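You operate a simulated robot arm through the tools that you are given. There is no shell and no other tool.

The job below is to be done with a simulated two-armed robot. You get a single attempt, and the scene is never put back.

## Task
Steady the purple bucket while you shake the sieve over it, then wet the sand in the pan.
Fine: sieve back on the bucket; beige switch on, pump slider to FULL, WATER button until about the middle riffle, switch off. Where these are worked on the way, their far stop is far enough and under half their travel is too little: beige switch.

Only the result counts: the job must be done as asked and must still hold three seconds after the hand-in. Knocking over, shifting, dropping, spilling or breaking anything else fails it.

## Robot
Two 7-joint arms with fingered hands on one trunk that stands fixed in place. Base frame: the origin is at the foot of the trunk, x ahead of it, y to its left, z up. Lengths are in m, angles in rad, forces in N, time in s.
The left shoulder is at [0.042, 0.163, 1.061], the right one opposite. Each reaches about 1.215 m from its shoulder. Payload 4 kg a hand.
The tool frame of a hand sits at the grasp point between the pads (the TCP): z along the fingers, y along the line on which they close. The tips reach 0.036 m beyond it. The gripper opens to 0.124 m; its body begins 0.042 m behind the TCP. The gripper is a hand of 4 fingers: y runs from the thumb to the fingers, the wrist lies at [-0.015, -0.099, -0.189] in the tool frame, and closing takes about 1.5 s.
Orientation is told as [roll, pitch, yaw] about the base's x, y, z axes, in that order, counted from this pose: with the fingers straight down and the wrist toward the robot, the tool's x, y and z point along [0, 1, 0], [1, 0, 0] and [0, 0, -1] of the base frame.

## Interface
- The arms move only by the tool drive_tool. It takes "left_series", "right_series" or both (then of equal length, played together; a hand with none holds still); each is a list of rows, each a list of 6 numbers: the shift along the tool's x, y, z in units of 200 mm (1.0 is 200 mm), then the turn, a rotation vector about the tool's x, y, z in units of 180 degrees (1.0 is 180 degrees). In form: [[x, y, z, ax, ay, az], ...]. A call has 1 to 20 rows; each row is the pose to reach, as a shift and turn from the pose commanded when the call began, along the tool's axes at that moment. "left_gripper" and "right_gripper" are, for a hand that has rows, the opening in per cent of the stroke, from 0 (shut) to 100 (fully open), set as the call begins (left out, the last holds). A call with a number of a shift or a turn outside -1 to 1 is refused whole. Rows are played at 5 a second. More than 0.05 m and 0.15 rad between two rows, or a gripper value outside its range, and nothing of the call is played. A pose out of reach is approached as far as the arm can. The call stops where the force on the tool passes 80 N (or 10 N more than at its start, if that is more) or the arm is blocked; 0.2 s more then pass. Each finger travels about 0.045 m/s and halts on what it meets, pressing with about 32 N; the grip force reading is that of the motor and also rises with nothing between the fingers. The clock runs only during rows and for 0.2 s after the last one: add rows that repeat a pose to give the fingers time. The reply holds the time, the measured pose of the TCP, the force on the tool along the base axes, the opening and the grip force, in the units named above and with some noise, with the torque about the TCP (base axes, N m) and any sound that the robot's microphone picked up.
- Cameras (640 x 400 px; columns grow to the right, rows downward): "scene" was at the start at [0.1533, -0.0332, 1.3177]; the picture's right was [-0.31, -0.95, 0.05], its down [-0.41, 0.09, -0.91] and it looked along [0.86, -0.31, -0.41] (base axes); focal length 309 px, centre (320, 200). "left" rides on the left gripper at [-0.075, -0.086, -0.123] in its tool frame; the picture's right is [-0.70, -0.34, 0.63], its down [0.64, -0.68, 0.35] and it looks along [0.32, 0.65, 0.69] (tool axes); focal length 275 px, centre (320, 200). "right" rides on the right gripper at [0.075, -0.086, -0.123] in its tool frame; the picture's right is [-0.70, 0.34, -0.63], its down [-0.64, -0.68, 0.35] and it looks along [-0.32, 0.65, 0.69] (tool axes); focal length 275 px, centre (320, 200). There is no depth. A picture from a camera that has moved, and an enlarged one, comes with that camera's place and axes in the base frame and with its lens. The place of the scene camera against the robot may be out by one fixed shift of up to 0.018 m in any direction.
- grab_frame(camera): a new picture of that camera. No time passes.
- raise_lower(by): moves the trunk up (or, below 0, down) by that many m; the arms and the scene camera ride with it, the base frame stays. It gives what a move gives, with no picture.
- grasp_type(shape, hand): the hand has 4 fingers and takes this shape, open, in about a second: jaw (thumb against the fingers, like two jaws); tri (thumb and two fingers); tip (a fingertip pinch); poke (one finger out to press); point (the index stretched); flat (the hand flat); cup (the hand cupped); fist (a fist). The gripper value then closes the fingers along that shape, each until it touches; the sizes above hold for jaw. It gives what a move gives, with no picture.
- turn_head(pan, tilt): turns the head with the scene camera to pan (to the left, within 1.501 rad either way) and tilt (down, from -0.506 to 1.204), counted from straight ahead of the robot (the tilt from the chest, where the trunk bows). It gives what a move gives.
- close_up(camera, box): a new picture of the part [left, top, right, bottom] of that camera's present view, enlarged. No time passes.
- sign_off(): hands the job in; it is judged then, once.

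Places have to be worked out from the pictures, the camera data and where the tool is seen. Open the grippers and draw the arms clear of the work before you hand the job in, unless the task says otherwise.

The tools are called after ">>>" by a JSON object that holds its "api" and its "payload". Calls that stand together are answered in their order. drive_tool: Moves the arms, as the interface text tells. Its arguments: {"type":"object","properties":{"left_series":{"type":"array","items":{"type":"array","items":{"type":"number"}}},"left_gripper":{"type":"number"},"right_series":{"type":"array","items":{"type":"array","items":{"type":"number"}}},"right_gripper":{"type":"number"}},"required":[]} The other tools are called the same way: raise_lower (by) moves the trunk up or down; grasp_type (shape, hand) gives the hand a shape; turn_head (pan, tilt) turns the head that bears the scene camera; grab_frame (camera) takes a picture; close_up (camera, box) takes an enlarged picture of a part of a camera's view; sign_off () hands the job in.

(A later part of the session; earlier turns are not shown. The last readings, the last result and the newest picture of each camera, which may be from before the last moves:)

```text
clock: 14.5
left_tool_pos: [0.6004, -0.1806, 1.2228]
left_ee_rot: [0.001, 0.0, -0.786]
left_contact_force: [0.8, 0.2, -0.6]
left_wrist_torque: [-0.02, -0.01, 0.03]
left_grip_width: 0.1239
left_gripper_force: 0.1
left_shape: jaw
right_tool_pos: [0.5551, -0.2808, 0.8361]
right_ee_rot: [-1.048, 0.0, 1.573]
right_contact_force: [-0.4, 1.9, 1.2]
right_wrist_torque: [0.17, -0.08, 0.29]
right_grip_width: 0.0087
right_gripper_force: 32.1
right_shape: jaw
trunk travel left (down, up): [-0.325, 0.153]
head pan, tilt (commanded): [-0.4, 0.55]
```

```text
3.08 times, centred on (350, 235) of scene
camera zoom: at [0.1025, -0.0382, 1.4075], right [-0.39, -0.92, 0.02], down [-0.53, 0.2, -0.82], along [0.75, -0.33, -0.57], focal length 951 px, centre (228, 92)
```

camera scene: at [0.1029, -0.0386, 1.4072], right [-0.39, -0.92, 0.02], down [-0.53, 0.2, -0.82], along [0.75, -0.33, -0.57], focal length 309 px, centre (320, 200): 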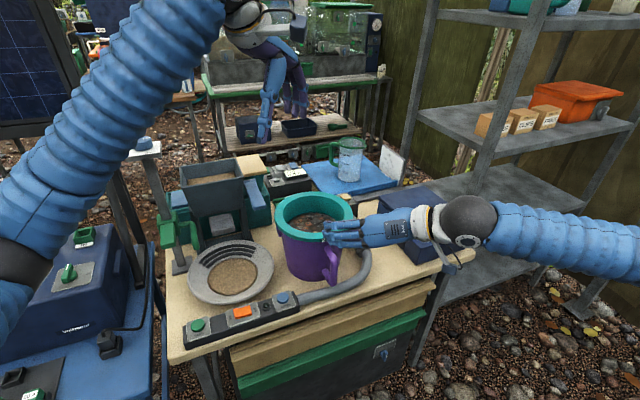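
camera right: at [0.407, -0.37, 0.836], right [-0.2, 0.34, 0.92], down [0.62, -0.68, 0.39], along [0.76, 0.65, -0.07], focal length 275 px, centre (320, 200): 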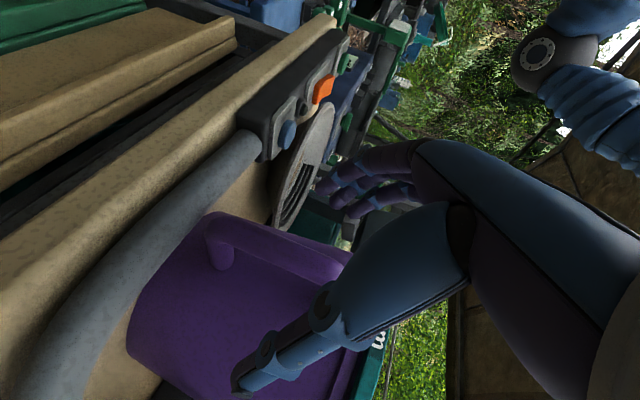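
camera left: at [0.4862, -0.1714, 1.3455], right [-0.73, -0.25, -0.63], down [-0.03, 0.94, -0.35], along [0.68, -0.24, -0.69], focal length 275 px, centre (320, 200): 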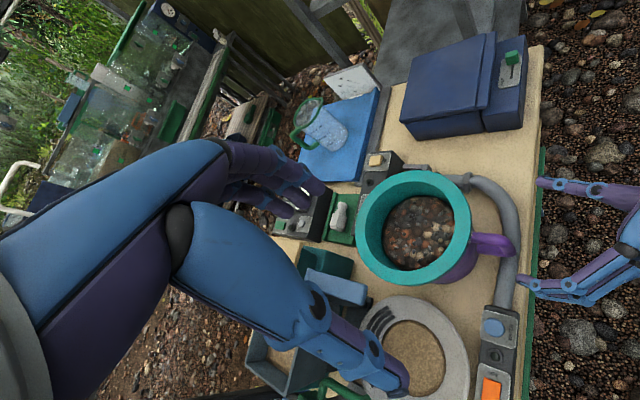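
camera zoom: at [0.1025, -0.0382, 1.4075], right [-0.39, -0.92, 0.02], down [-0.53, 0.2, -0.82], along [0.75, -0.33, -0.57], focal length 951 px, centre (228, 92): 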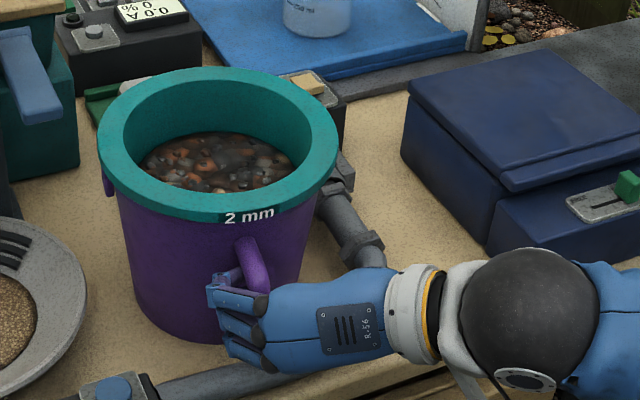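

The ring centre moved to about (0.691, -0.290), roughly 11 mm toward the robot, and the bucket turned about 10°. I carry it back with the gripped handle: shift the hand by (+0.012, -0.022) and turn +9.5° about the vertical.

>>> {"api": "drive_tool", "payload": {"right_series": [[-0.006, -0.022, 0.01, -0.009, 0, -0.0053], [-0.012, -0.044, 0.021, -0.018, 0, -0.0106], [-0.018, -0.066, 0.031, -0.027, 0, -0.0158], [-0.024, -0.088, 0.042, -0.036, 0, -0.021], [-0.03, -0.11, 0.052, -0.0457, 0, -0.0264]]}}

>>> {"api": "close_up", "payload": {"camera": "left", "box": [330, 140, 570, 300]}}

>>> {"api": "close_up", "payload": {"camera": "scene", "box": [250, 170, 450, 300]}}

```text
clock: 15.7
left_tool_pos: [0.5986, -0.1796, 1.2221]
left_ee_rot: [0.0, 0.0, -0.785]
left_contact_force: [0.8, 0.1, -0.2]
left_wrist_torque: [-0.01, -0.01, 0.01]
left_grip_width: 0.1235
left_gripper_force: 0.0
left_shape: jaw
right_tool_pos: [0.5668, -0.3034, 0.8358]
right_ee_rot: [-1.049, 0.0, 1.738]
right_contact_force: [-0.2, 0.5, 0.8]
right_wrist_torque: [0.14, -0.01, 0.15]
right_grip_width: 0.0068
right_gripper_force: 31.8
right_shape: jaw
trunk travel left (down, up): [-0.325, 0.153]
head pan, tilt (commanded): [-0.4, 0.55]
```

```text
2.50 times, centred on (450, 220) of left
camera zoom: at [0.4865, -0.1714, 1.3454], right [-0.73, -0.25, -0.63], down [-0.03, 0.94, -0.35], along [0.68, -0.24, -0.69], focal length 688 px, centre (-5, 150)
```

zoom: 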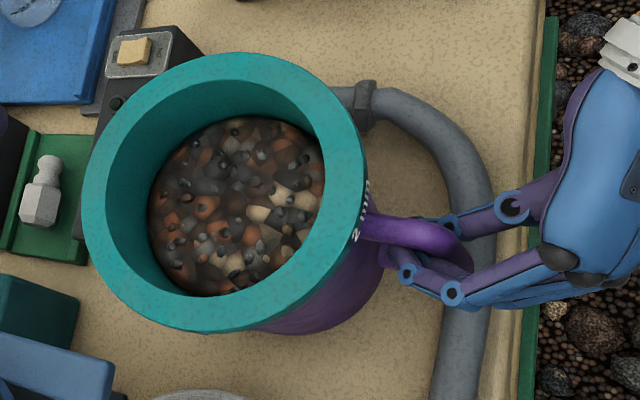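

```text
3.08 times, centred on (350, 235) of scene
camera zoom: at [0.1027, -0.0385, 1.4074], right [-0.39, -0.92, 0.02], down [-0.53, 0.2, -0.82], along [0.75, -0.33, -0.57], focal length 951 px, centre (228, 92)
```

zoom: 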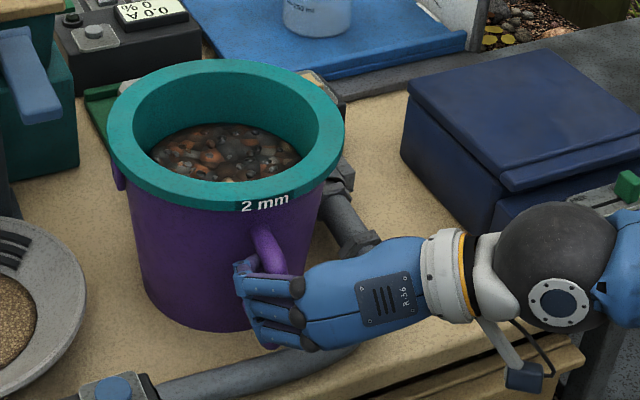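

The turn is undone, but the bucket now sits about 18 mm too far to the right compared with the start. I shift it back by about (-0.005, +0.018).

>>> {"api": "drive_tool", "payload": {"right_series": [[0.001, 0.023, -0.002, 0, 0, 0], [0.002, 0.046, -0.004, 0, 0, 0], [0.004, 0.07, -0.006, 0, 0, 0], [0.005, 0.093, -0.008, 0, 0, 0]]}}

>>> {"api": "close_up", "payload": {"camera": "left", "box": [400, 150, 640, 310]}}

>>> {"api": "close_up", "payload": {"camera": "scene", "box": [250, 170, 450, 300]}}

```text
clock: 16.7
left_tool_pos: [0.6005, -0.1809, 1.2226]
left_ee_rot: [0.001, 0.0, -0.787]
left_contact_force: [-0.9, -0.4, 0.0]
left_wrist_torque: [-0.04, 0.02, -0.01]
left_grip_width: 0.1237
left_gripper_force: 0.1
left_shape: jaw
right_tool_pos: [0.5618, -0.2861, 0.836]
right_ee_rot: [-1.046, 0.0, 1.736]
right_contact_force: [0.2, -1.6, 2.5]
right_wrist_torque: [0.06, -0.01, -0.15]
right_grip_width: 0.0051
right_gripper_force: 32.6
right_shape: jaw
trunk travel left (down, up): [-0.325, 0.153]
head pan, tilt (commanded): [-0.4, 0.55]
```

```text
2.50 times, centred on (520, 230) of left
camera zoom: at [0.4862, -0.1715, 1.3456], right [-0.73, -0.25, -0.63], down [-0.03, 0.94, -0.35], along [0.68, -0.24, -0.69], focal length 688 px, centre (-180, 125)
```

zoom: 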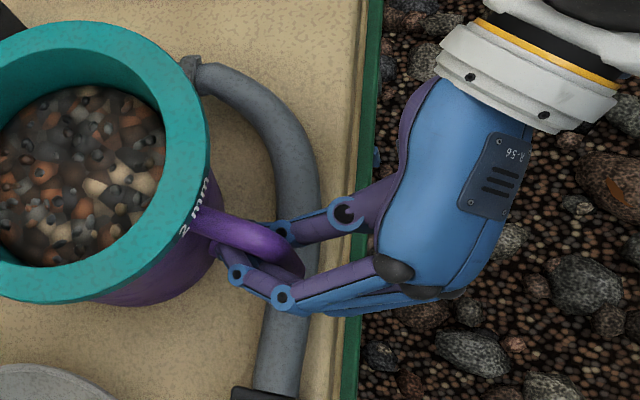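

```text
3.08 times, centred on (350, 235) of scene
camera zoom: at [0.1024, -0.0386, 1.4075], right [-0.39, -0.92, 0.02], down [-0.53, 0.2, -0.82], along [0.75, -0.33, -0.57], focal length 951 px, centre (228, 92)
```

zoom: 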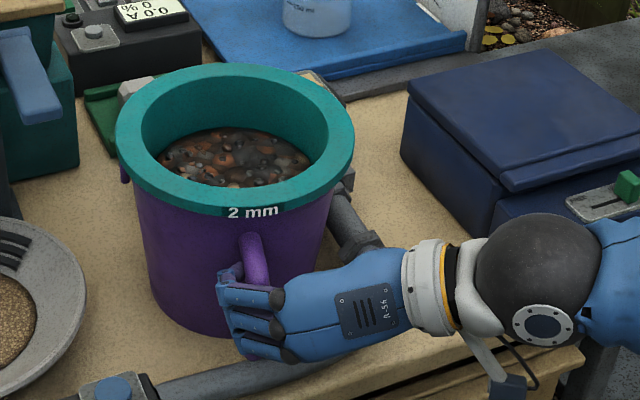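

The handle pivots in the grip, so the bucket turned instead. Its centre is about 2 cm to the right of the start. I will move it back later using both hands, so now I measure the ring for the left hand's grasp.

>>> {"api": "close_up", "payload": {"camera": "left", "box": [330, 140, 570, 300]}}

>>> {"api": "grab_frame", "payload": {"camera": "right"}}

```text
2.50 times, centred on (450, 220) of left
camera zoom: at [0.4862, -0.1715, 1.3456], right [-0.73, -0.25, -0.63], down [-0.03, 0.94, -0.35], along [0.68, -0.24, -0.69], focal length 688 px, centre (-5, 150)
```

zoom: 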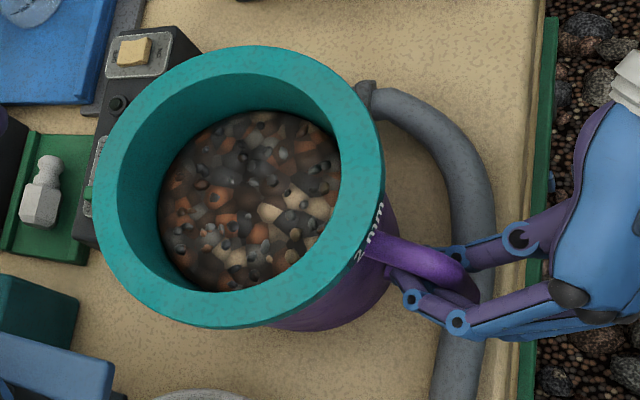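

```text
taken
camera right: at [0.4346, -0.3941, 0.8334], right [-0.25, 0.3, 0.92], down [0.73, -0.57, 0.39], along [0.64, 0.77, -0.07], focal length 275 px, centre (320, 200)
```

right: 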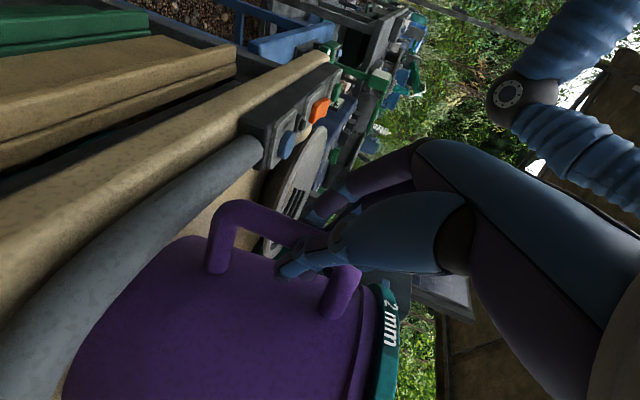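

Ring centre now about (0.694, -0.308). I lower the left hand toward the near-left rim point (0.628, -0.242), stopping about 13 cm above it to check.

>>> {"api": "drive_tool", "payload": {"left_series": [[-0.02, 0.053, 0.16, 0, 0, 0], [-0.04, 0.106, 0.32, 0, 0, 0], [-0.06, 0.159, 0.48, 0, 0, 0], [-0.08, 0.212, 0.64, 0, 0, 0], [-0.1, 0.265, 0.8, 0, 0, 0], [-0.12, 0.318, 0.95, 0, 0, 0]], "left_gripper": 100}}

>>> {"api": "grab_frame", "payload": {"camera": "left"}}

>>> {"api": "grab_frame", "payload": {"camera": "scene"}}

```text
clock: 18.1
left_tool_pos: [0.6267, -0.2422, 1.0305]
left_ee_rot: [0.001, 0.0, -0.784]
left_contact_force: [-0.5, -0.1, -0.3]
left_wrist_torque: [0.01, -0.03, 0.02]
left_grip_width: 0.1237
left_gripper_force: 0.2
left_shape: jaw
right_tool_pos: [0.5623, -0.2849, 0.8362]
right_ee_rot: [-1.047, 0.001, 1.735]
right_contact_force: [0.6, -0.8, 4.1]
right_wrist_torque: [0.04, -0.05, -0.12]
right_grip_width: 0.0054
right_gripper_force: 32.2
right_shape: jaw
trunk travel left (down, up): [-0.325, 0.153]
head pan, tilt (commanded): [-0.4, 0.55]
```

```text
taken
camera left: at [0.514, -0.2334, 1.1545], right [-0.73, -0.25, -0.63], down [-0.03, 0.94, -0.35], along [0.68, -0.24, -0.69], focal length 275 px, centre (320, 200)
```

left: 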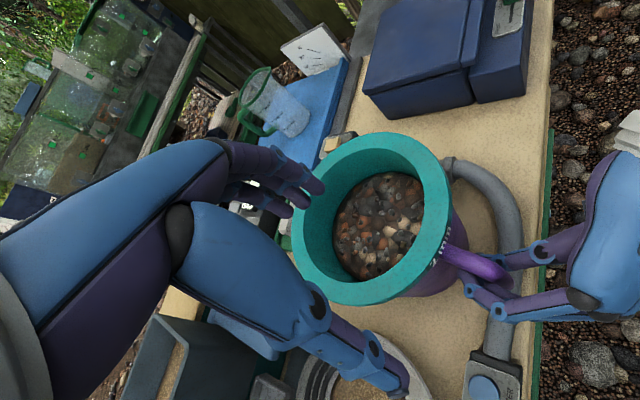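

```text
taken
camera scene: at [0.1023, -0.0386, 1.4074], right [-0.39, -0.92, 0.02], down [-0.53, 0.2, -0.82], along [0.75, -0.33, -0.57], focal length 309 px, centre (320, 200)
```

scene: 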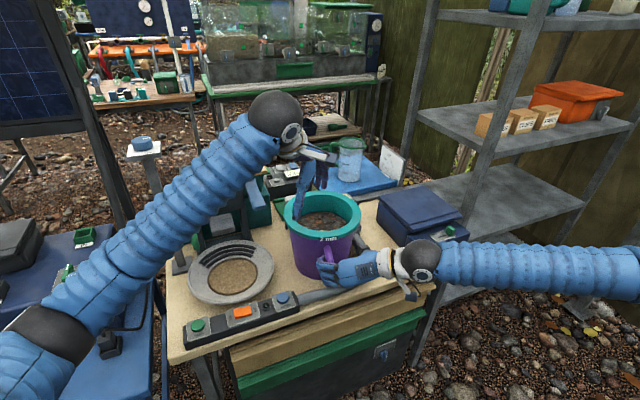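

The ring centre is confirmed near (0.696, -0.307), and the hand is over the near-left rim. I descend to about 2.5 cm above the rim so that only the fingertips straddle the flange.

>>> {"api": "drive_tool", "payload": {"left_series": [[0.004, 0.002, 0.13, 0, 0, 0], [0.008, 0.004, 0.26, 0, 0, 0], [0.012, 0.006, 0.39, 0, 0, 0], [0.014, 0.007, 0.51, 0, 0, 0]]}}

>>> {"api": "grab_frame", "payload": {"camera": "left"}}

>>> {"api": "close_up", "payload": {"camera": "scene", "box": [250, 160, 410, 290]}}

>>> {"api": "grab_frame", "payload": {"camera": "right"}}

```text
clock: 19.1
left_tool_pos: [0.632, -0.2394, 0.9299]
left_ee_rot: [0.001, -0.001, -0.786]
left_contact_force: [-0.1, 0.2, 0.3]
left_wrist_torque: [-0.01, -0.02, 0.0]
left_grip_width: 0.1234
left_gripper_force: 0.1
left_shape: jaw
right_tool_pos: [0.5605, -0.2851, 0.8352]
right_ee_rot: [-1.047, 0.0, 1.738]
right_contact_force: [-1.1, -0.7, 4.3]
right_wrist_torque: [0.03, -0.07, -0.07]
right_grip_width: 0.005
right_gripper_force: 31.8
right_shape: jaw
trunk travel left (down, up): [-0.325, 0.153]
head pan, tilt (commanded): [-0.4, 0.55]
```

```text
taken
camera left: at [0.5185, -0.2315, 1.0537], right [-0.73, -0.25, -0.63], down [-0.03, 0.94, -0.35], along [0.68, -0.24, -0.69], focal length 275 px, centre (320, 200)
```

left: 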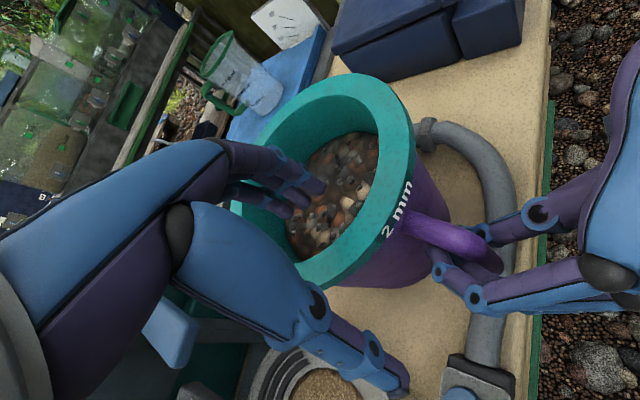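

```text
3.08 times, centred on (330, 225) of scene
camera zoom: at [0.1023, -0.0383, 1.4075], right [-0.39, -0.92, 0.02], down [-0.53, 0.2, -0.82], along [0.75, -0.33, -0.57], focal length 951 px, centre (289, 123)
```

zoom: 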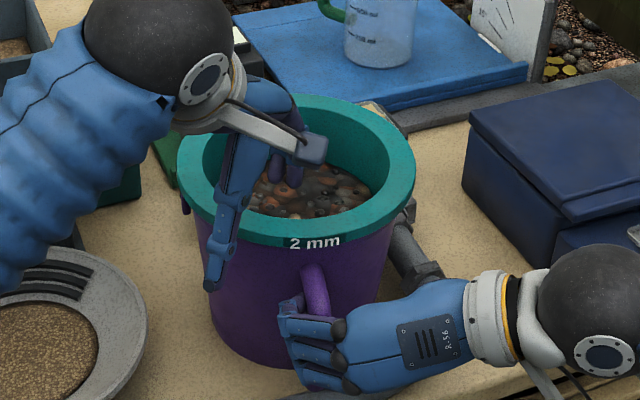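

```text
taken
camera right: at [0.4345, -0.394, 0.8334], right [-0.25, 0.3, 0.92], down [0.73, -0.57, 0.39], along [0.64, 0.77, -0.07], focal length 275 px, centre (320, 200)
```

right: 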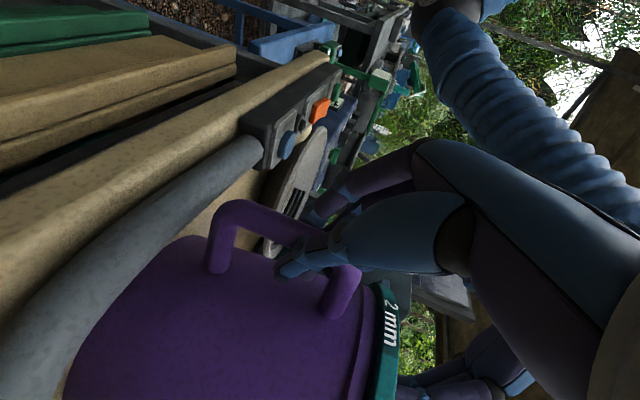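

Fingers are inside the ring and the thumb outside. I close partway and check the gaps.

>>> {"api": "drive_tool", "payload": {"left_series": [[0, 0, 0, 0, 0, 0], [0, 0, 0, 0, 0, 0], [0, 0, 0, 0, 0, 0], [0, 0, 0, 0, 0, 0], [0, 0, 0, 0, 0, 0]], "left_gripper": 42}}

>>> {"api": "close_up", "payload": {"camera": "left", "box": [220, 120, 460, 400]}}

>>> {"api": "close_up", "payload": {"camera": "scene", "box": [280, 170, 370, 240]}}

```text
clock: 20.3
left_tool_pos: [0.6321, -0.2405, 0.9306]
left_ee_rot: [0.0, -0.001, -0.785]
left_contact_force: [0.3, 0.0, -0.4]
left_wrist_torque: [0.02, 0.0, 0.01]
left_grip_width: 0.0523
left_gripper_force: 0.0
left_shape: jaw
right_tool_pos: [0.5618, -0.2856, 0.8356]
right_ee_rot: [-1.048, -0.002, 1.737]
right_contact_force: [0.0, -0.4, 4.4]
right_wrist_torque: [0.09, -0.1, -0.03]
right_grip_width: 0.0049
right_gripper_force: 32.0
right_shape: jaw
trunk travel left (down, up): [-0.325, 0.153]
head pan, tilt (commanded): [-0.4, 0.55]
```

```text
1.43 times, centred on (340, 260) of left
camera zoom: at [0.5185, -0.2316, 1.054], right [-0.73, -0.25, -0.63], down [-0.03, 0.94, -0.35], along [0.68, -0.24, -0.69], focal length 393 px, centre (291, 114)
```

zoom: 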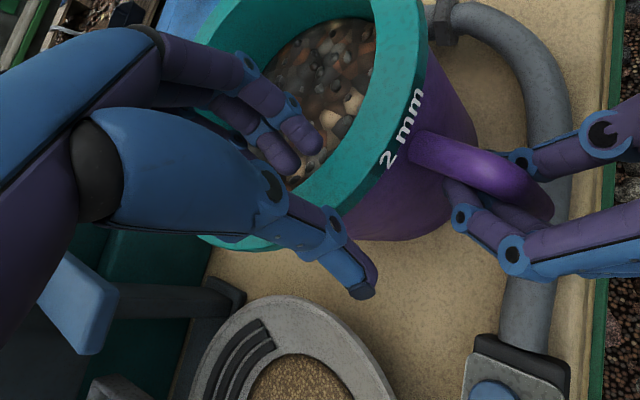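

```text
5.71 times, centred on (325, 205) of scene
camera zoom: at [0.1023, -0.0384, 1.4075], right [-0.39, -0.92, 0.02], down [-0.53, 0.2, -0.82], along [0.75, -0.33, -0.57], focal length 1767 px, centre (291, 171)
```

zoom: 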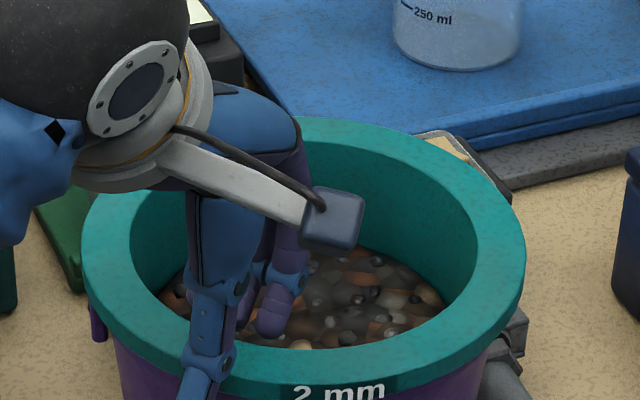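

The wall lies between fingertips and thumb. I close fully on the rim.

>>> {"api": "drive_tool", "payload": {"left_series": [[0, 0, 0, 0, 0, 0], [0, 0, 0, 0, 0, 0], [0, 0, 0, 0, 0, 0], [0, 0, 0, 0, 0, 0], [0, 0, 0, 0, 0, 0]], "left_gripper": 0}}

>>> {"api": "close_up", "payload": {"camera": "left", "box": [220, 120, 460, 400]}}

>>> {"api": "close_up", "payload": {"camera": "scene", "box": [270, 170, 390, 260]}}

```text
clock: 21.5
left_tool_pos: [0.6311, -0.2406, 0.9309]
left_ee_rot: [0.0, -0.001, -0.786]
left_contact_force: [-0.5, 0.0, 3.8]
left_wrist_torque: [0.05, 0.01, -0.02]
left_grip_width: 0.0248
left_gripper_force: 31.9
left_shape: jaw
right_tool_pos: [0.5618, -0.2853, 0.836]
right_ee_rot: [-1.046, 0.0, 1.736]
right_contact_force: [0.6, -0.3, 2.6]
right_wrist_torque: [0.1, -0.03, -0.04]
right_grip_width: 0.005
right_gripper_force: 32.3
right_shape: jaw
trunk travel left (down, up): [-0.325, 0.153]
head pan, tilt (commanded): [-0.4, 0.55]
```

```text
1.43 times, centred on (340, 260) of left
camera zoom: at [0.5183, -0.2316, 1.0542], right [-0.73, -0.25, -0.63], down [-0.03, 0.94, -0.35], along [0.68, -0.24, -0.69], focal length 393 px, centre (291, 114)
```

zoom: 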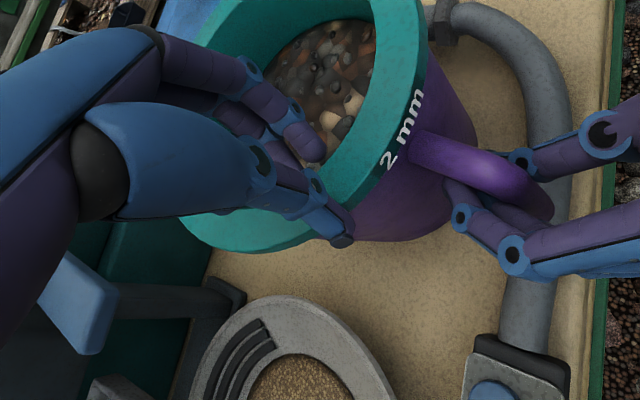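

```text
4.44 times, centred on (330, 215) of scene
camera zoom: at [0.1022, -0.0384, 1.4075], right [-0.39, -0.92, 0.02], down [-0.53, 0.2, -0.82], along [0.75, -0.33, -0.57], focal length 1374 px, centre (276, 133)
```

zoom: 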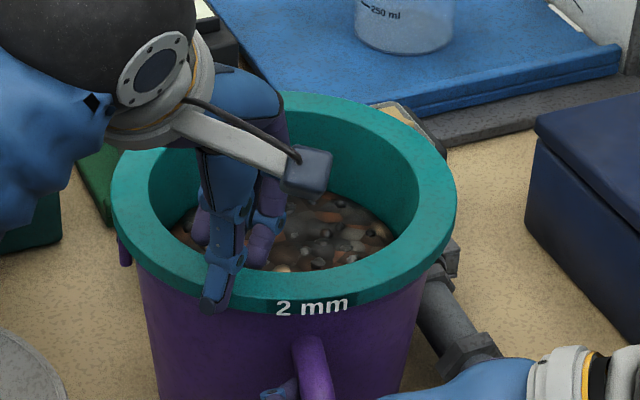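

Both hands hold (rim 25 mm thick in the left grip, 32 N). I swing the bucket back about the handle bar with the left hand, by about 8°, to undo the earlier shift.

>>> {"api": "drive_tool", "payload": {"left_series": [[0.004, -0.01, 0, 0, 0, -0.009], [0.007, -0.021, 0, 0, 0, -0.018], [0.011, -0.031, 0, 0, 0, -0.027], [0.014, -0.041, 0, 0, 0, -0.036], [0.018, -0.052, 0, 0, 0, -0.0446]]}}

>>> {"api": "close_up", "payload": {"camera": "scene", "box": [250, 170, 450, 300]}}

>>> {"api": "grab_frame", "payload": {"camera": "left"}}

```text
clock: 22.7
left_tool_pos: [0.6252, -0.232, 0.9299]
left_ee_rot: [-0.001, -0.001, -0.645]
left_contact_force: [3.4, -3.8, 4.2]
left_wrist_torque: [-0.26, -0.26, -0.15]
left_grip_width: 0.0248
left_gripper_force: 32.3
left_shape: jaw
right_tool_pos: [0.5612, -0.2859, 0.8361]
right_ee_rot: [-1.048, 0.001, 1.738]
right_contact_force: [-3.1, 2.0, 0.2]
right_wrist_torque: [-0.09, -0.09, 0.26]
right_grip_width: 0.0053
right_gripper_force: 31.5
right_shape: jaw
trunk travel left (down, up): [-0.325, 0.153]
head pan, tilt (commanded): [-0.4, 0.55]
```

```text
3.08 times, centred on (350, 235) of scene
camera zoom: at [0.1022, -0.0386, 1.4074], right [-0.39, -0.92, 0.02], down [-0.53, 0.2, -0.82], along [0.75, -0.33, -0.57], focal length 951 px, centre (228, 92)
```

zoom: 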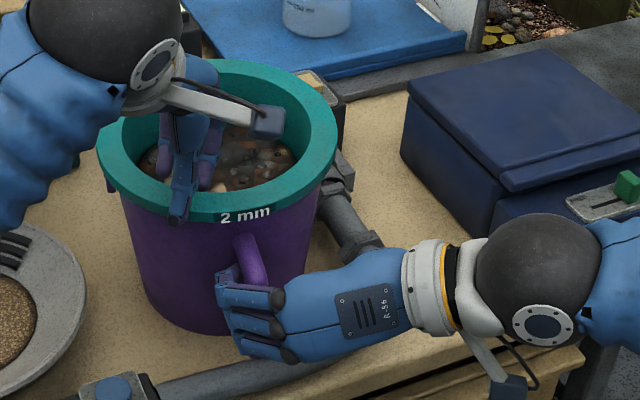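

```text
taken
camera left: at [0.5124, -0.2386, 1.0537], right [-0.69, -0.35, -0.63], down [-0.16, 0.93, -0.35], along [0.71, -0.14, -0.69], focal length 275 px, centre (320, 200)
```

left: 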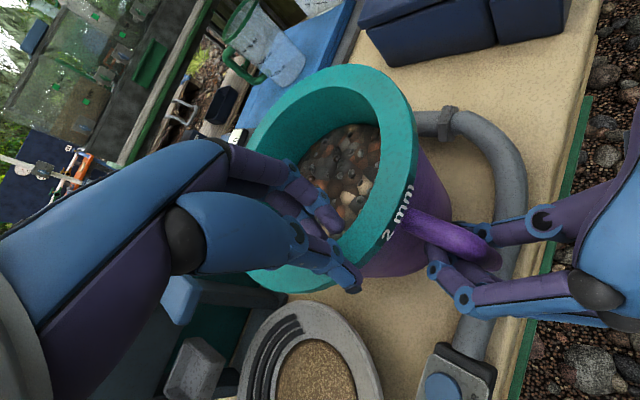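

The ring is close to its starting place (about 8 mm off now). I zoom in to check whether the sieve still sits flat on the bucket.

>>> {"api": "close_up", "payload": {"camera": "scene", "box": [270, 180, 370, 250]}}

>>> {"api": "close_up", "payload": {"camera": "left", "box": [230, 50, 430, 290]}}

>>> {"api": "close_up", "payload": {"camera": "right", "box": [60, 180, 460, 400]}}

```text
5.71 times, centred on (320, 215) of scene
camera zoom: at [0.1022, -0.0386, 1.4074], right [-0.39, -0.92, 0.02], down [-0.53, 0.2, -0.82], along [0.75, -0.33, -0.57], focal length 1767 px, centre (320, 114)
```

zoom: 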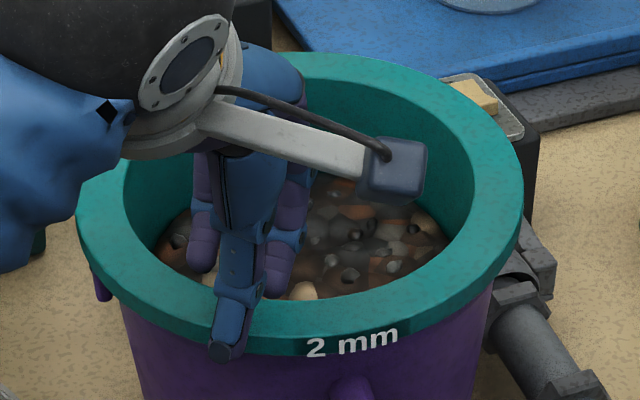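

```text
1.67 times, centred on (330, 170) of left
camera zoom: at [0.5124, -0.2386, 1.0537], right [-0.69, -0.35, -0.63], down [-0.16, 0.93, -0.35], along [0.71, -0.14, -0.69], focal length 459 px, centre (303, 250)
```

zoom: 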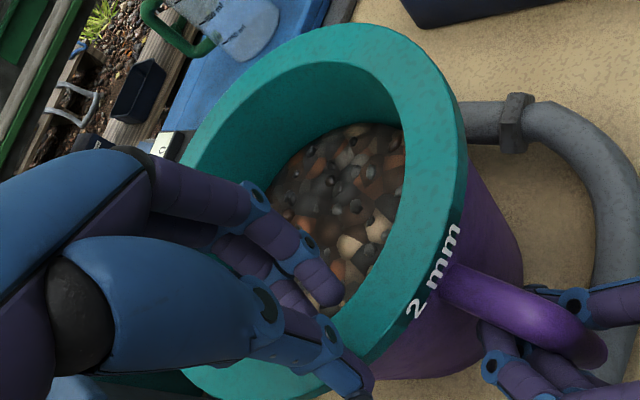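

```text
1.60 times, centred on (260, 290) of right
camera zoom: at [0.4344, -0.3942, 0.8332], right [-0.25, 0.3, 0.92], down [0.73, -0.57, 0.39], along [0.64, 0.77, -0.07], focal length 440 px, centre (416, 56)
```

zoom: 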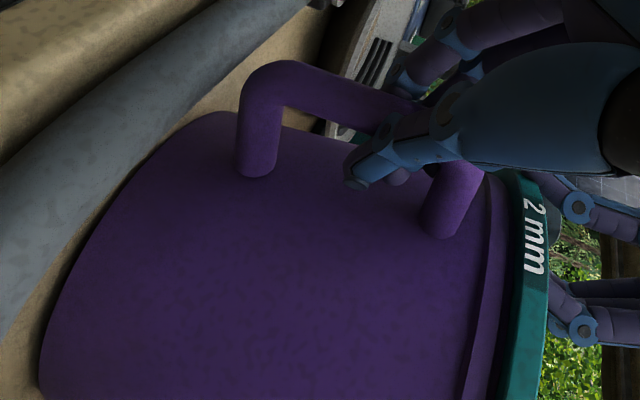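

The sieve still sits flat. I lift the left hand by 12 mm to see whether the sieve follows and how heavy it is.

>>> {"api": "drive_tool", "payload": {"left_series": [[0, 0, -0.02, 0, 0, 0], [0, 0, -0.04, 0, 0, 0], [0, 0, -0.06, 0, 0, 0], [0, 0, -0.06, 0, 0, 0]]}}

>>> {"api": "close_up", "payload": {"camera": "scene", "box": [270, 180, 370, 250]}}

>>> {"api": "close_up", "payload": {"camera": "right", "box": [60, 180, 460, 400]}}

>>> {"api": "close_up", "payload": {"camera": "left", "box": [230, 50, 430, 290]}}

```text
clock: 23.7
left_tool_pos: [0.626, -0.2319, 0.9414]
left_ee_rot: [0.0, 0.002, -0.645]
left_contact_force: [5.7, -2.6, -6.5]
left_wrist_torque: [0.0, -0.04, 0.0]
left_grip_width: 0.0244
left_gripper_force: 32.2
left_shape: jaw
right_tool_pos: [0.5629, -0.285, 0.8349]
right_ee_rot: [-1.049, -0.001, 1.737]
right_contact_force: [-4.2, 2.6, 1.2]
right_wrist_torque: [0.14, -0.07, 0.34]
right_grip_width: 0.0057
right_gripper_force: 31.9
right_shape: jaw
trunk travel left (down, up): [-0.325, 0.153]
head pan, tilt (commanded): [-0.4, 0.55]
```

```text
5.71 times, centred on (320, 215) of scene
camera zoom: at [0.1029, -0.0385, 1.4074], right [-0.39, -0.92, 0.02], down [-0.53, 0.2, -0.82], along [0.75, -0.33, -0.57], focal length 1767 px, centre (320, 114)
```

zoom: 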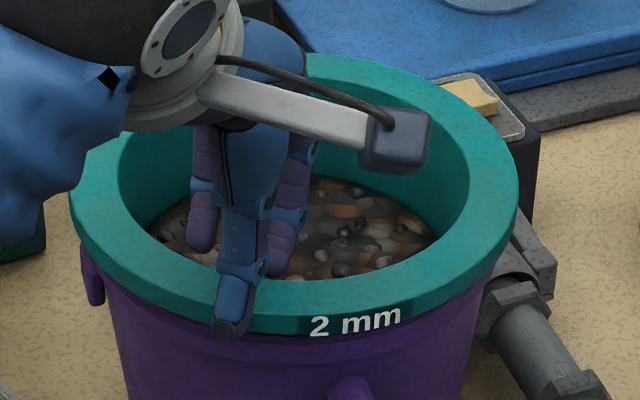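

```text
1.60 times, centred on (260, 290) of right
camera zoom: at [0.4348, -0.3941, 0.833], right [-0.25, 0.3, 0.92], down [0.73, -0.57, 0.38], along [0.64, 0.77, -0.07], focal length 440 px, centre (416, 56)
```

zoom: 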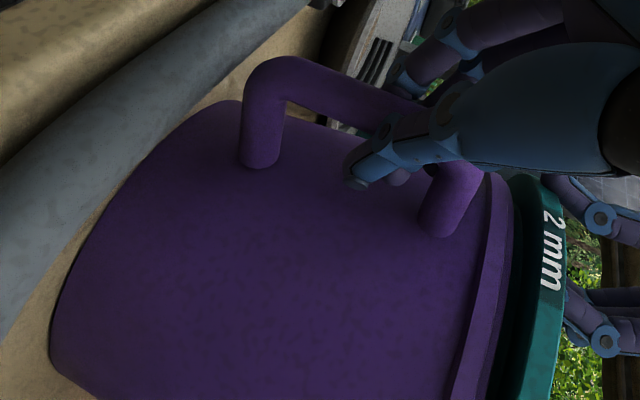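

```text
1.67 times, centred on (330, 170) of left
camera zoom: at [0.5128, -0.2389, 1.0652], right [-0.69, -0.35, -0.63], down [-0.16, 0.93, -0.35], along [0.71, -0.14, -0.69], focal length 459 px, centre (303, 250)
```

zoom: 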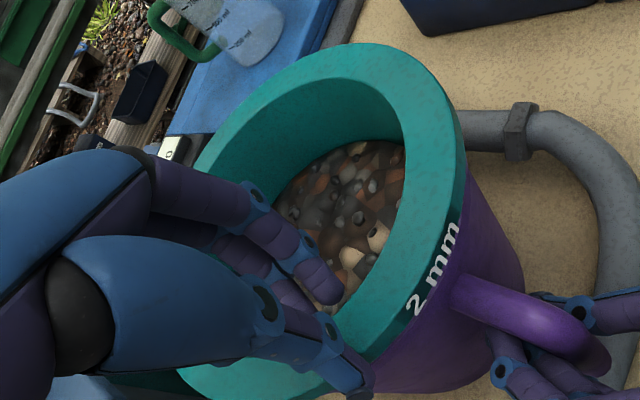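

The near side of the sieve rises while the far side still rests on the bucket; the load is about 10 N. I keep this small lift and shake along x (in line with the held handle) with about ±12 mm.

>>> {"api": "drive_tool", "payload": {"left_series": [[0.036, 0.048, 0, 0, 0, 0], [-0.036, -0.048, 0, 0, 0, 0], [0.036, 0.048, 0, 0, 0, 0], [-0.036, -0.048, 0, 0, 0, 0], [0.036, 0.048, 0, 0, 0, 0], [-0.036, -0.048, 0, 0, 0, 0], [0, 0, 0, 0, 0, 0]]}}

>>> {"api": "close_up", "payload": {"camera": "scene", "box": [270, 180, 370, 250]}}

>>> {"api": "close_up", "payload": {"camera": "right", "box": [60, 180, 460, 400]}}

>>> {"api": "close_up", "payload": {"camera": "left", "box": [230, 50, 430, 290]}}

```text
clock: 25.3
left_tool_pos: [0.6256, -0.2314, 0.9423]
left_ee_rot: [0.0, -0.002, -0.644]
left_contact_force: [-0.6, 0.0, -0.6]
left_wrist_torque: [-0.03, 0.04, -0.01]
left_grip_width: 0.008
left_gripper_force: 32.0
left_shape: jaw
right_tool_pos: [0.5623, -0.2852, 0.835]
right_ee_rot: [-1.048, 0.002, 1.737]
right_contact_force: [-1.1, 0.2, 1.4]
right_wrist_torque: [0.12, 0.0, 0.11]
right_grip_width: 0.0052
right_gripper_force: 31.6
right_shape: jaw
trunk travel left (down, up): [-0.325, 0.153]
head pan, tilt (commanded): [-0.4, 0.55]
```

```text
5.71 times, centred on (320, 215) of scene
camera zoom: at [0.1029, -0.0385, 1.4075], right [-0.39, -0.92, 0.02], down [-0.53, 0.2, -0.82], along [0.75, -0.33, -0.57], focal length 1767 px, centre (320, 114)
```

zoom: 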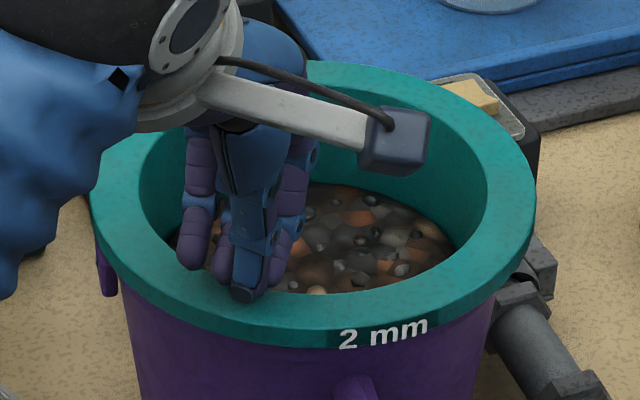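

```text
1.60 times, centred on (260, 290) of right
camera zoom: at [0.435, -0.3941, 0.8334], right [-0.25, 0.3, 0.92], down [0.73, -0.57, 0.39], along [0.64, 0.77, -0.07], focal length 440 px, centre (416, 56)
```

zoom: 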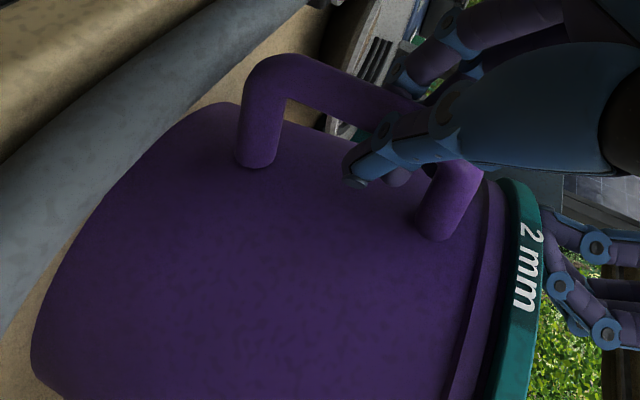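

```text
1.67 times, centred on (330, 170) of left
camera zoom: at [0.5124, -0.2385, 1.0654], right [-0.69, -0.35, -0.63], down [-0.16, 0.93, -0.35], along [0.71, -0.14, -0.69], focal length 459 px, centre (303, 250)
```

zoom: 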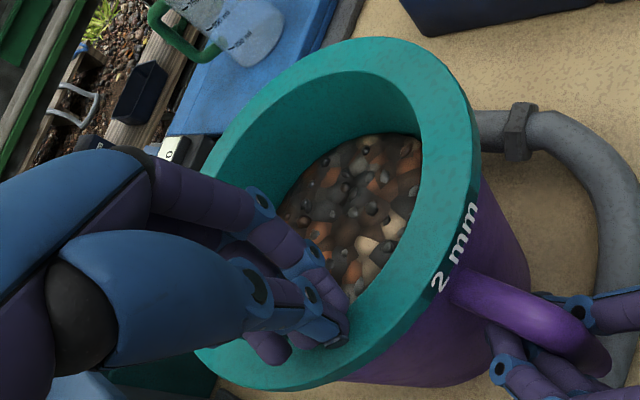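

The left fingers slipped up off the rim; the sieve dropped back onto the bucket and is still seated. I raise the hand, open it and re-place it over the wall (ring centre about (0.701, -0.298)) for a deeper grip.

>>> {"api": "drive_tool", "payload": {"left_series": [[0, 0, -0.1, 0, 0, 0], [0, 0, -0.2, 0, 0, 0], [-0.038, 0.046, -0.2, 0, 0, 0], [-0.038, 0.046, -0.2, 0, 0, 0], [-0.038, 0.046, -0.2, 0, 0, 0], [-0.038, 0.046, -0.2, 0, 0, 0]], "left_gripper": 75}}

>>> {"api": "grab_frame", "payload": {"camera": "left"}}

>>> {"api": "close_up", "payload": {"camera": "scene", "box": [250, 170, 450, 300]}}

```text
clock: 26.7
left_tool_pos: [0.6291, -0.241, 0.9817]
left_ee_rot: [0.001, 0.0, -0.645]
left_contact_force: [-0.2, 1.0, 0.0]
left_wrist_torque: [0.01, -0.01, -0.02]
left_grip_width: 0.0929
left_gripper_force: 0.0
left_shape: jaw
right_tool_pos: [0.5622, -0.285, 0.8367]
right_ee_rot: [-1.047, -0.001, 1.737]
right_contact_force: [1.0, 0.5, 2.5]
right_wrist_torque: [0.16, -0.02, 0.08]
right_grip_width: 0.0053
right_gripper_force: 31.9
right_shape: jaw
trunk travel left (down, up): [-0.325, 0.153]
head pan, tilt (commanded): [-0.4, 0.55]
```

```text
taken
camera left: at [0.5149, -0.2487, 1.105], right [-0.69, -0.35, -0.63], down [-0.16, 0.93, -0.35], along [0.71, -0.14, -0.69], focal length 275 px, centre (320, 200)
```

left: 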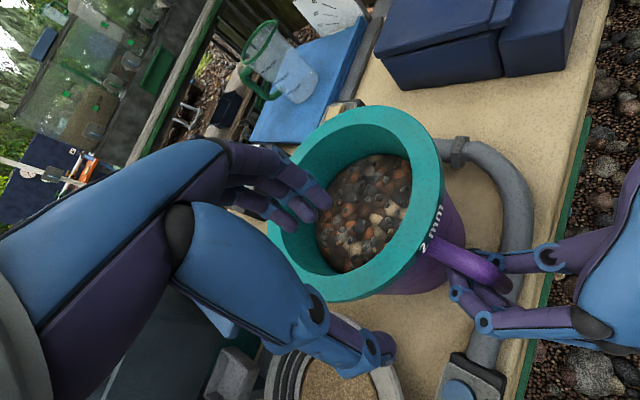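

```text
3.08 times, centred on (350, 235) of scene
camera zoom: at [0.1024, -0.0384, 1.4075], right [-0.39, -0.92, 0.02], down [-0.53, 0.2, -0.82], along [0.75, -0.33, -0.57], focal length 951 px, centre (228, 92)
```

zoom: 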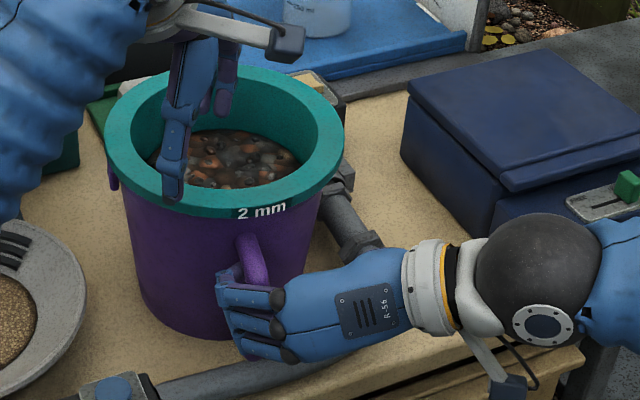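

The sieve is well seated, centre about (0.699, -0.299). I go down to z about 0.912 for a deeper hold.

>>> {"api": "drive_tool", "payload": {"left_series": [[0, 0, 0.12, 0, 0, 0], [0, 0, 0.24, 0, 0, 0], [0, 0, 0.35, 0, 0, 0]]}}

>>> {"api": "drive_tool", "payload": {"left_series": [[0, 0, 0, 0, 0, 0], [0, 0, 0, 0, 0, 0], [0, 0, 0, 0, 0, 0], [0, 0, 0, 0, 0, 0], [0, 0, 0, 0, 0, 0], [0, 0, 0, 0, 0, 0], [0, 0, 0, 0, 0, 0], [0, 0, 0, 0, 0, 0]], "left_gripper": 0}}

>>> {"api": "close_up", "payload": {"camera": "scene", "box": [270, 180, 370, 250]}}

>>> {"api": "close_up", "payload": {"camera": "left", "box": [230, 50, 430, 290]}}

>>> {"api": "close_up", "payload": {"camera": "right", "box": [60, 180, 460, 400]}}

```text
clock: 27.5
left_tool_pos: [0.6281, -0.2428, 0.9129]
left_ee_rot: [-0.001, 0.001, -0.646]
left_contact_force: [-1.1, 0.0, 0.8]
left_wrist_torque: [-0.01, 0.01, 0.0]
left_grip_width: 0.0927
left_gripper_force: 0.0
left_shape: jaw
right_tool_pos: [0.5626, -0.2867, 0.8368]
right_ee_rot: [-1.048, -0.001, 1.737]
right_contact_force: [1.5, 0.2, 3.4]
right_wrist_torque: [0.15, -0.02, 0.03]
right_grip_width: 0.0055
right_gripper_force: 31.9
right_shape: jaw
trunk travel left (down, up): [-0.325, 0.153]
head pan, tilt (commanded): [-0.4, 0.55]
```

```text
clock: 29.3
left_tool_pos: [0.6285, -0.2424, 0.9119]
left_ee_rot: [-0.002, 0.0, -0.646]
left_contact_force: [-5.4, 2.9, 6.6]
left_wrist_torque: [-0.18, -0.22, -0.07]
left_grip_width: 0.0373
left_gripper_force: 31.9
left_shape: jaw
right_tool_pos: [0.5629, -0.286, 0.8362]
right_ee_rot: [-1.048, 0.0, 1.736]
right_contact_force: [5.3, -1.3, 0.9]
right_wrist_torque: [0.08, 0.0, -0.02]
right_grip_width: 0.0057
right_gripper_force: 32.2
right_shape: jaw
trunk travel left (down, up): [-0.325, 0.153]
head pan, tilt (commanded): [-0.4, 0.55]
```

```text
5.71 times, centred on (320, 215) of scene
camera zoom: at [0.102, -0.0381, 1.4075], right [-0.39, -0.92, 0.02], down [-0.53, 0.2, -0.82], along [0.75, -0.33, -0.57], focal length 1767 px, centre (320, 114)
```

zoom: 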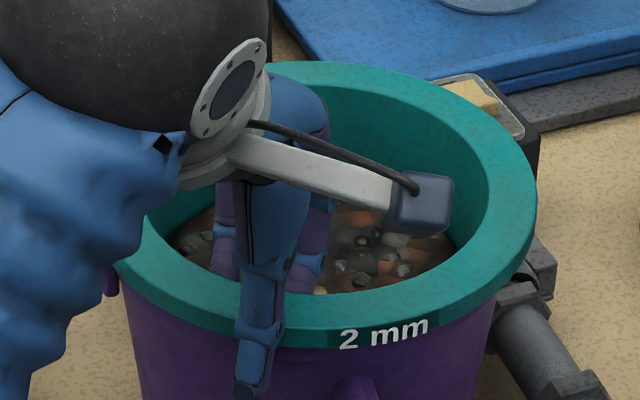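

```text
1.67 times, centred on (330, 170) of left
camera zoom: at [0.5142, -0.2496, 1.0362], right [-0.69, -0.35, -0.63], down [-0.16, 0.92, -0.35], along [0.71, -0.14, -0.69], focal length 459 px, centre (303, 250)
```

zoom: 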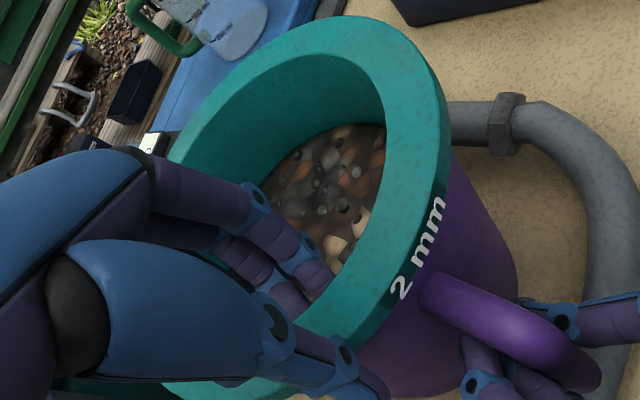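

```text
1.60 times, centred on (260, 290) of right
camera zoom: at [0.4344, -0.394, 0.8335], right [-0.25, 0.3, 0.92], down [0.73, -0.57, 0.39], along [0.64, 0.77, -0.07], focal length 440 px, centre (416, 56)
```

zoom: 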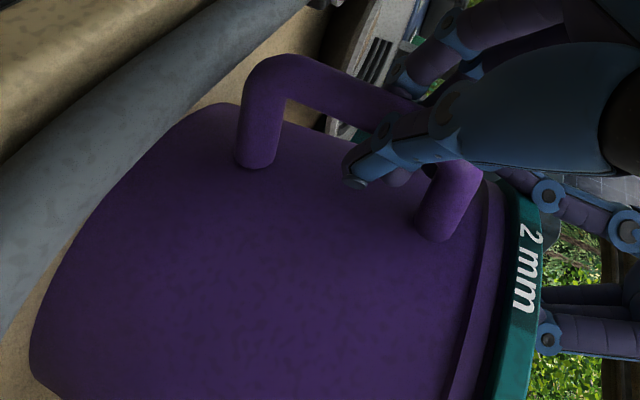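

The grip is now deeper (opening 37 mm, 32 N). I shake gently along x, ±8 mm, without lifting, and watch the grip and forces.

>>> {"api": "drive_tool", "payload": {"left_series": [[0.024, 0.032, 0, 0, 0, 0], [-0.024, -0.032, 0, 0, 0, 0], [0.024, 0.032, 0, 0, 0, 0], [-0.024, -0.032, 0, 0, 0, 0], [0.024, 0.032, 0, 0, 0, 0], [-0.024, -0.032, 0, 0, 0, 0], [0, 0, 0, 0, 0, 0]]}}

>>> {"api": "close_up", "payload": {"camera": "scene", "box": [250, 170, 450, 300]}}

>>> {"api": "close_up", "payload": {"camera": "left", "box": [230, 50, 430, 290]}}

>>> {"api": "close_up", "payload": {"camera": "right", "box": [60, 180, 460, 400]}}

```text
clock: 30.9
left_tool_pos: [0.6267, -0.2432, 0.9136]
left_ee_rot: [0.0, -0.001, -0.646]
left_contact_force: [-9.4, 1.0, 20.0]
left_wrist_torque: [-0.33, -0.16, -0.17]
left_grip_width: 0.0365
left_gripper_force: 31.9
left_shape: jaw
right_tool_pos: [0.5617, -0.2856, 0.8365]
right_ee_rot: [-1.047, -0.001, 1.737]
right_contact_force: [7.2, 0.0, -5.1]
right_wrist_torque: [0.0, 0.0, -0.01]
right_grip_width: 0.0054
right_gripper_force: 32.0
right_shape: jaw
trunk travel left (down, up): [-0.325, 0.153]
head pan, tilt (commanded): [-0.4, 0.55]
```

```text
3.08 times, centred on (350, 235) of scene
camera zoom: at [0.1012, -0.0381, 1.4076], right [-0.39, -0.92, 0.02], down [-0.53, 0.2, -0.82], along [0.75, -0.33, -0.57], focal length 951 px, centre (228, 92)
```

zoom: 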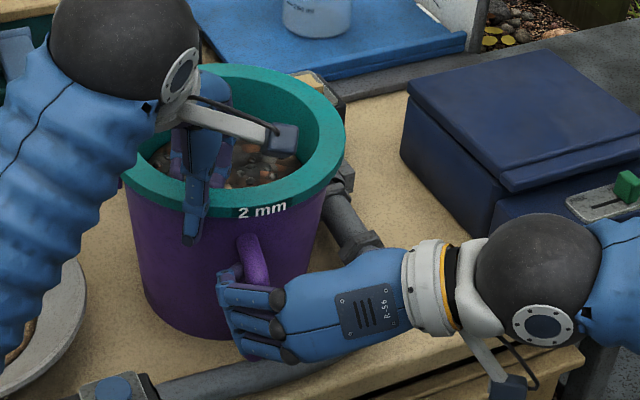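

```text
1.67 times, centred on (330, 170) of left
camera zoom: at [0.5146, -0.2495, 1.0362], right [-0.69, -0.35, -0.63], down [-0.16, 0.92, -0.35], along [0.71, -0.14, -0.69], focal length 459 px, centre (303, 250)
```

zoom: 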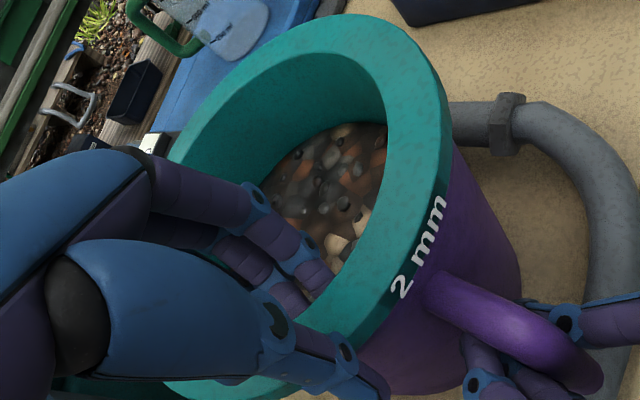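

```text
1.60 times, centred on (260, 290) of right
camera zoom: at [0.4339, -0.3939, 0.8337], right [-0.25, 0.3, 0.92], down [0.73, -0.57, 0.39], along [0.64, 0.77, -0.07], focal length 440 px, centre (416, 56)
```

zoom: 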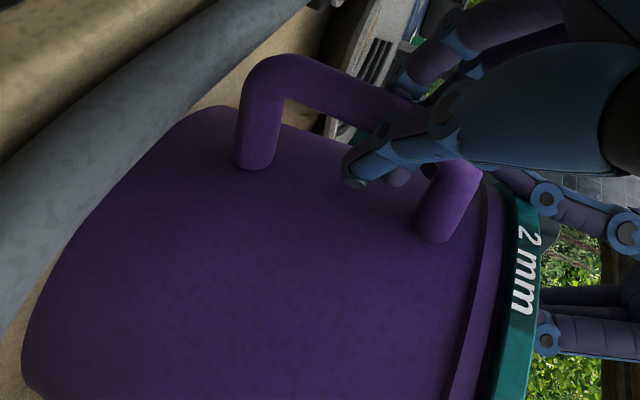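

The grip held and the sieve is still seated; the stone bed looks changed. I zoom in on the contents to compare.

>>> {"api": "close_up", "payload": {"camera": "left", "box": [280, 90, 380, 190]}}

>>> {"api": "close_up", "payload": {"camera": "scene", "box": [290, 190, 360, 240]}}

```text
4.00 times, centred on (330, 140) of left
camera zoom: at [0.5146, -0.2495, 1.0362], right [-0.69, -0.35, -0.63], down [-0.16, 0.92, -0.35], along [0.71, -0.14, -0.69], focal length 1101 px, centre (280, 440)
```

zoom: 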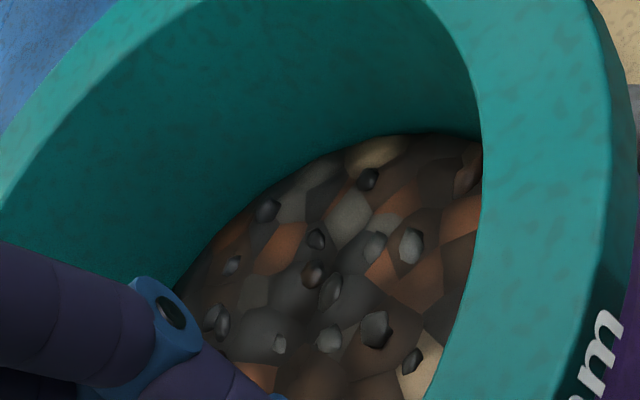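

```text
8.00 times, centred on (325, 215) of scene
camera zoom: at [0.1012, -0.0381, 1.4076], right [-0.39, -0.92, 0.02], down [-0.53, 0.2, -0.82], along [0.75, -0.33, -0.57], focal length 2474 px, centre (280, 80)
```

zoom: 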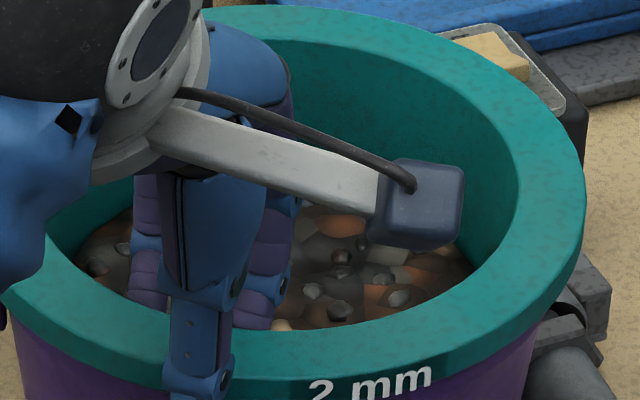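

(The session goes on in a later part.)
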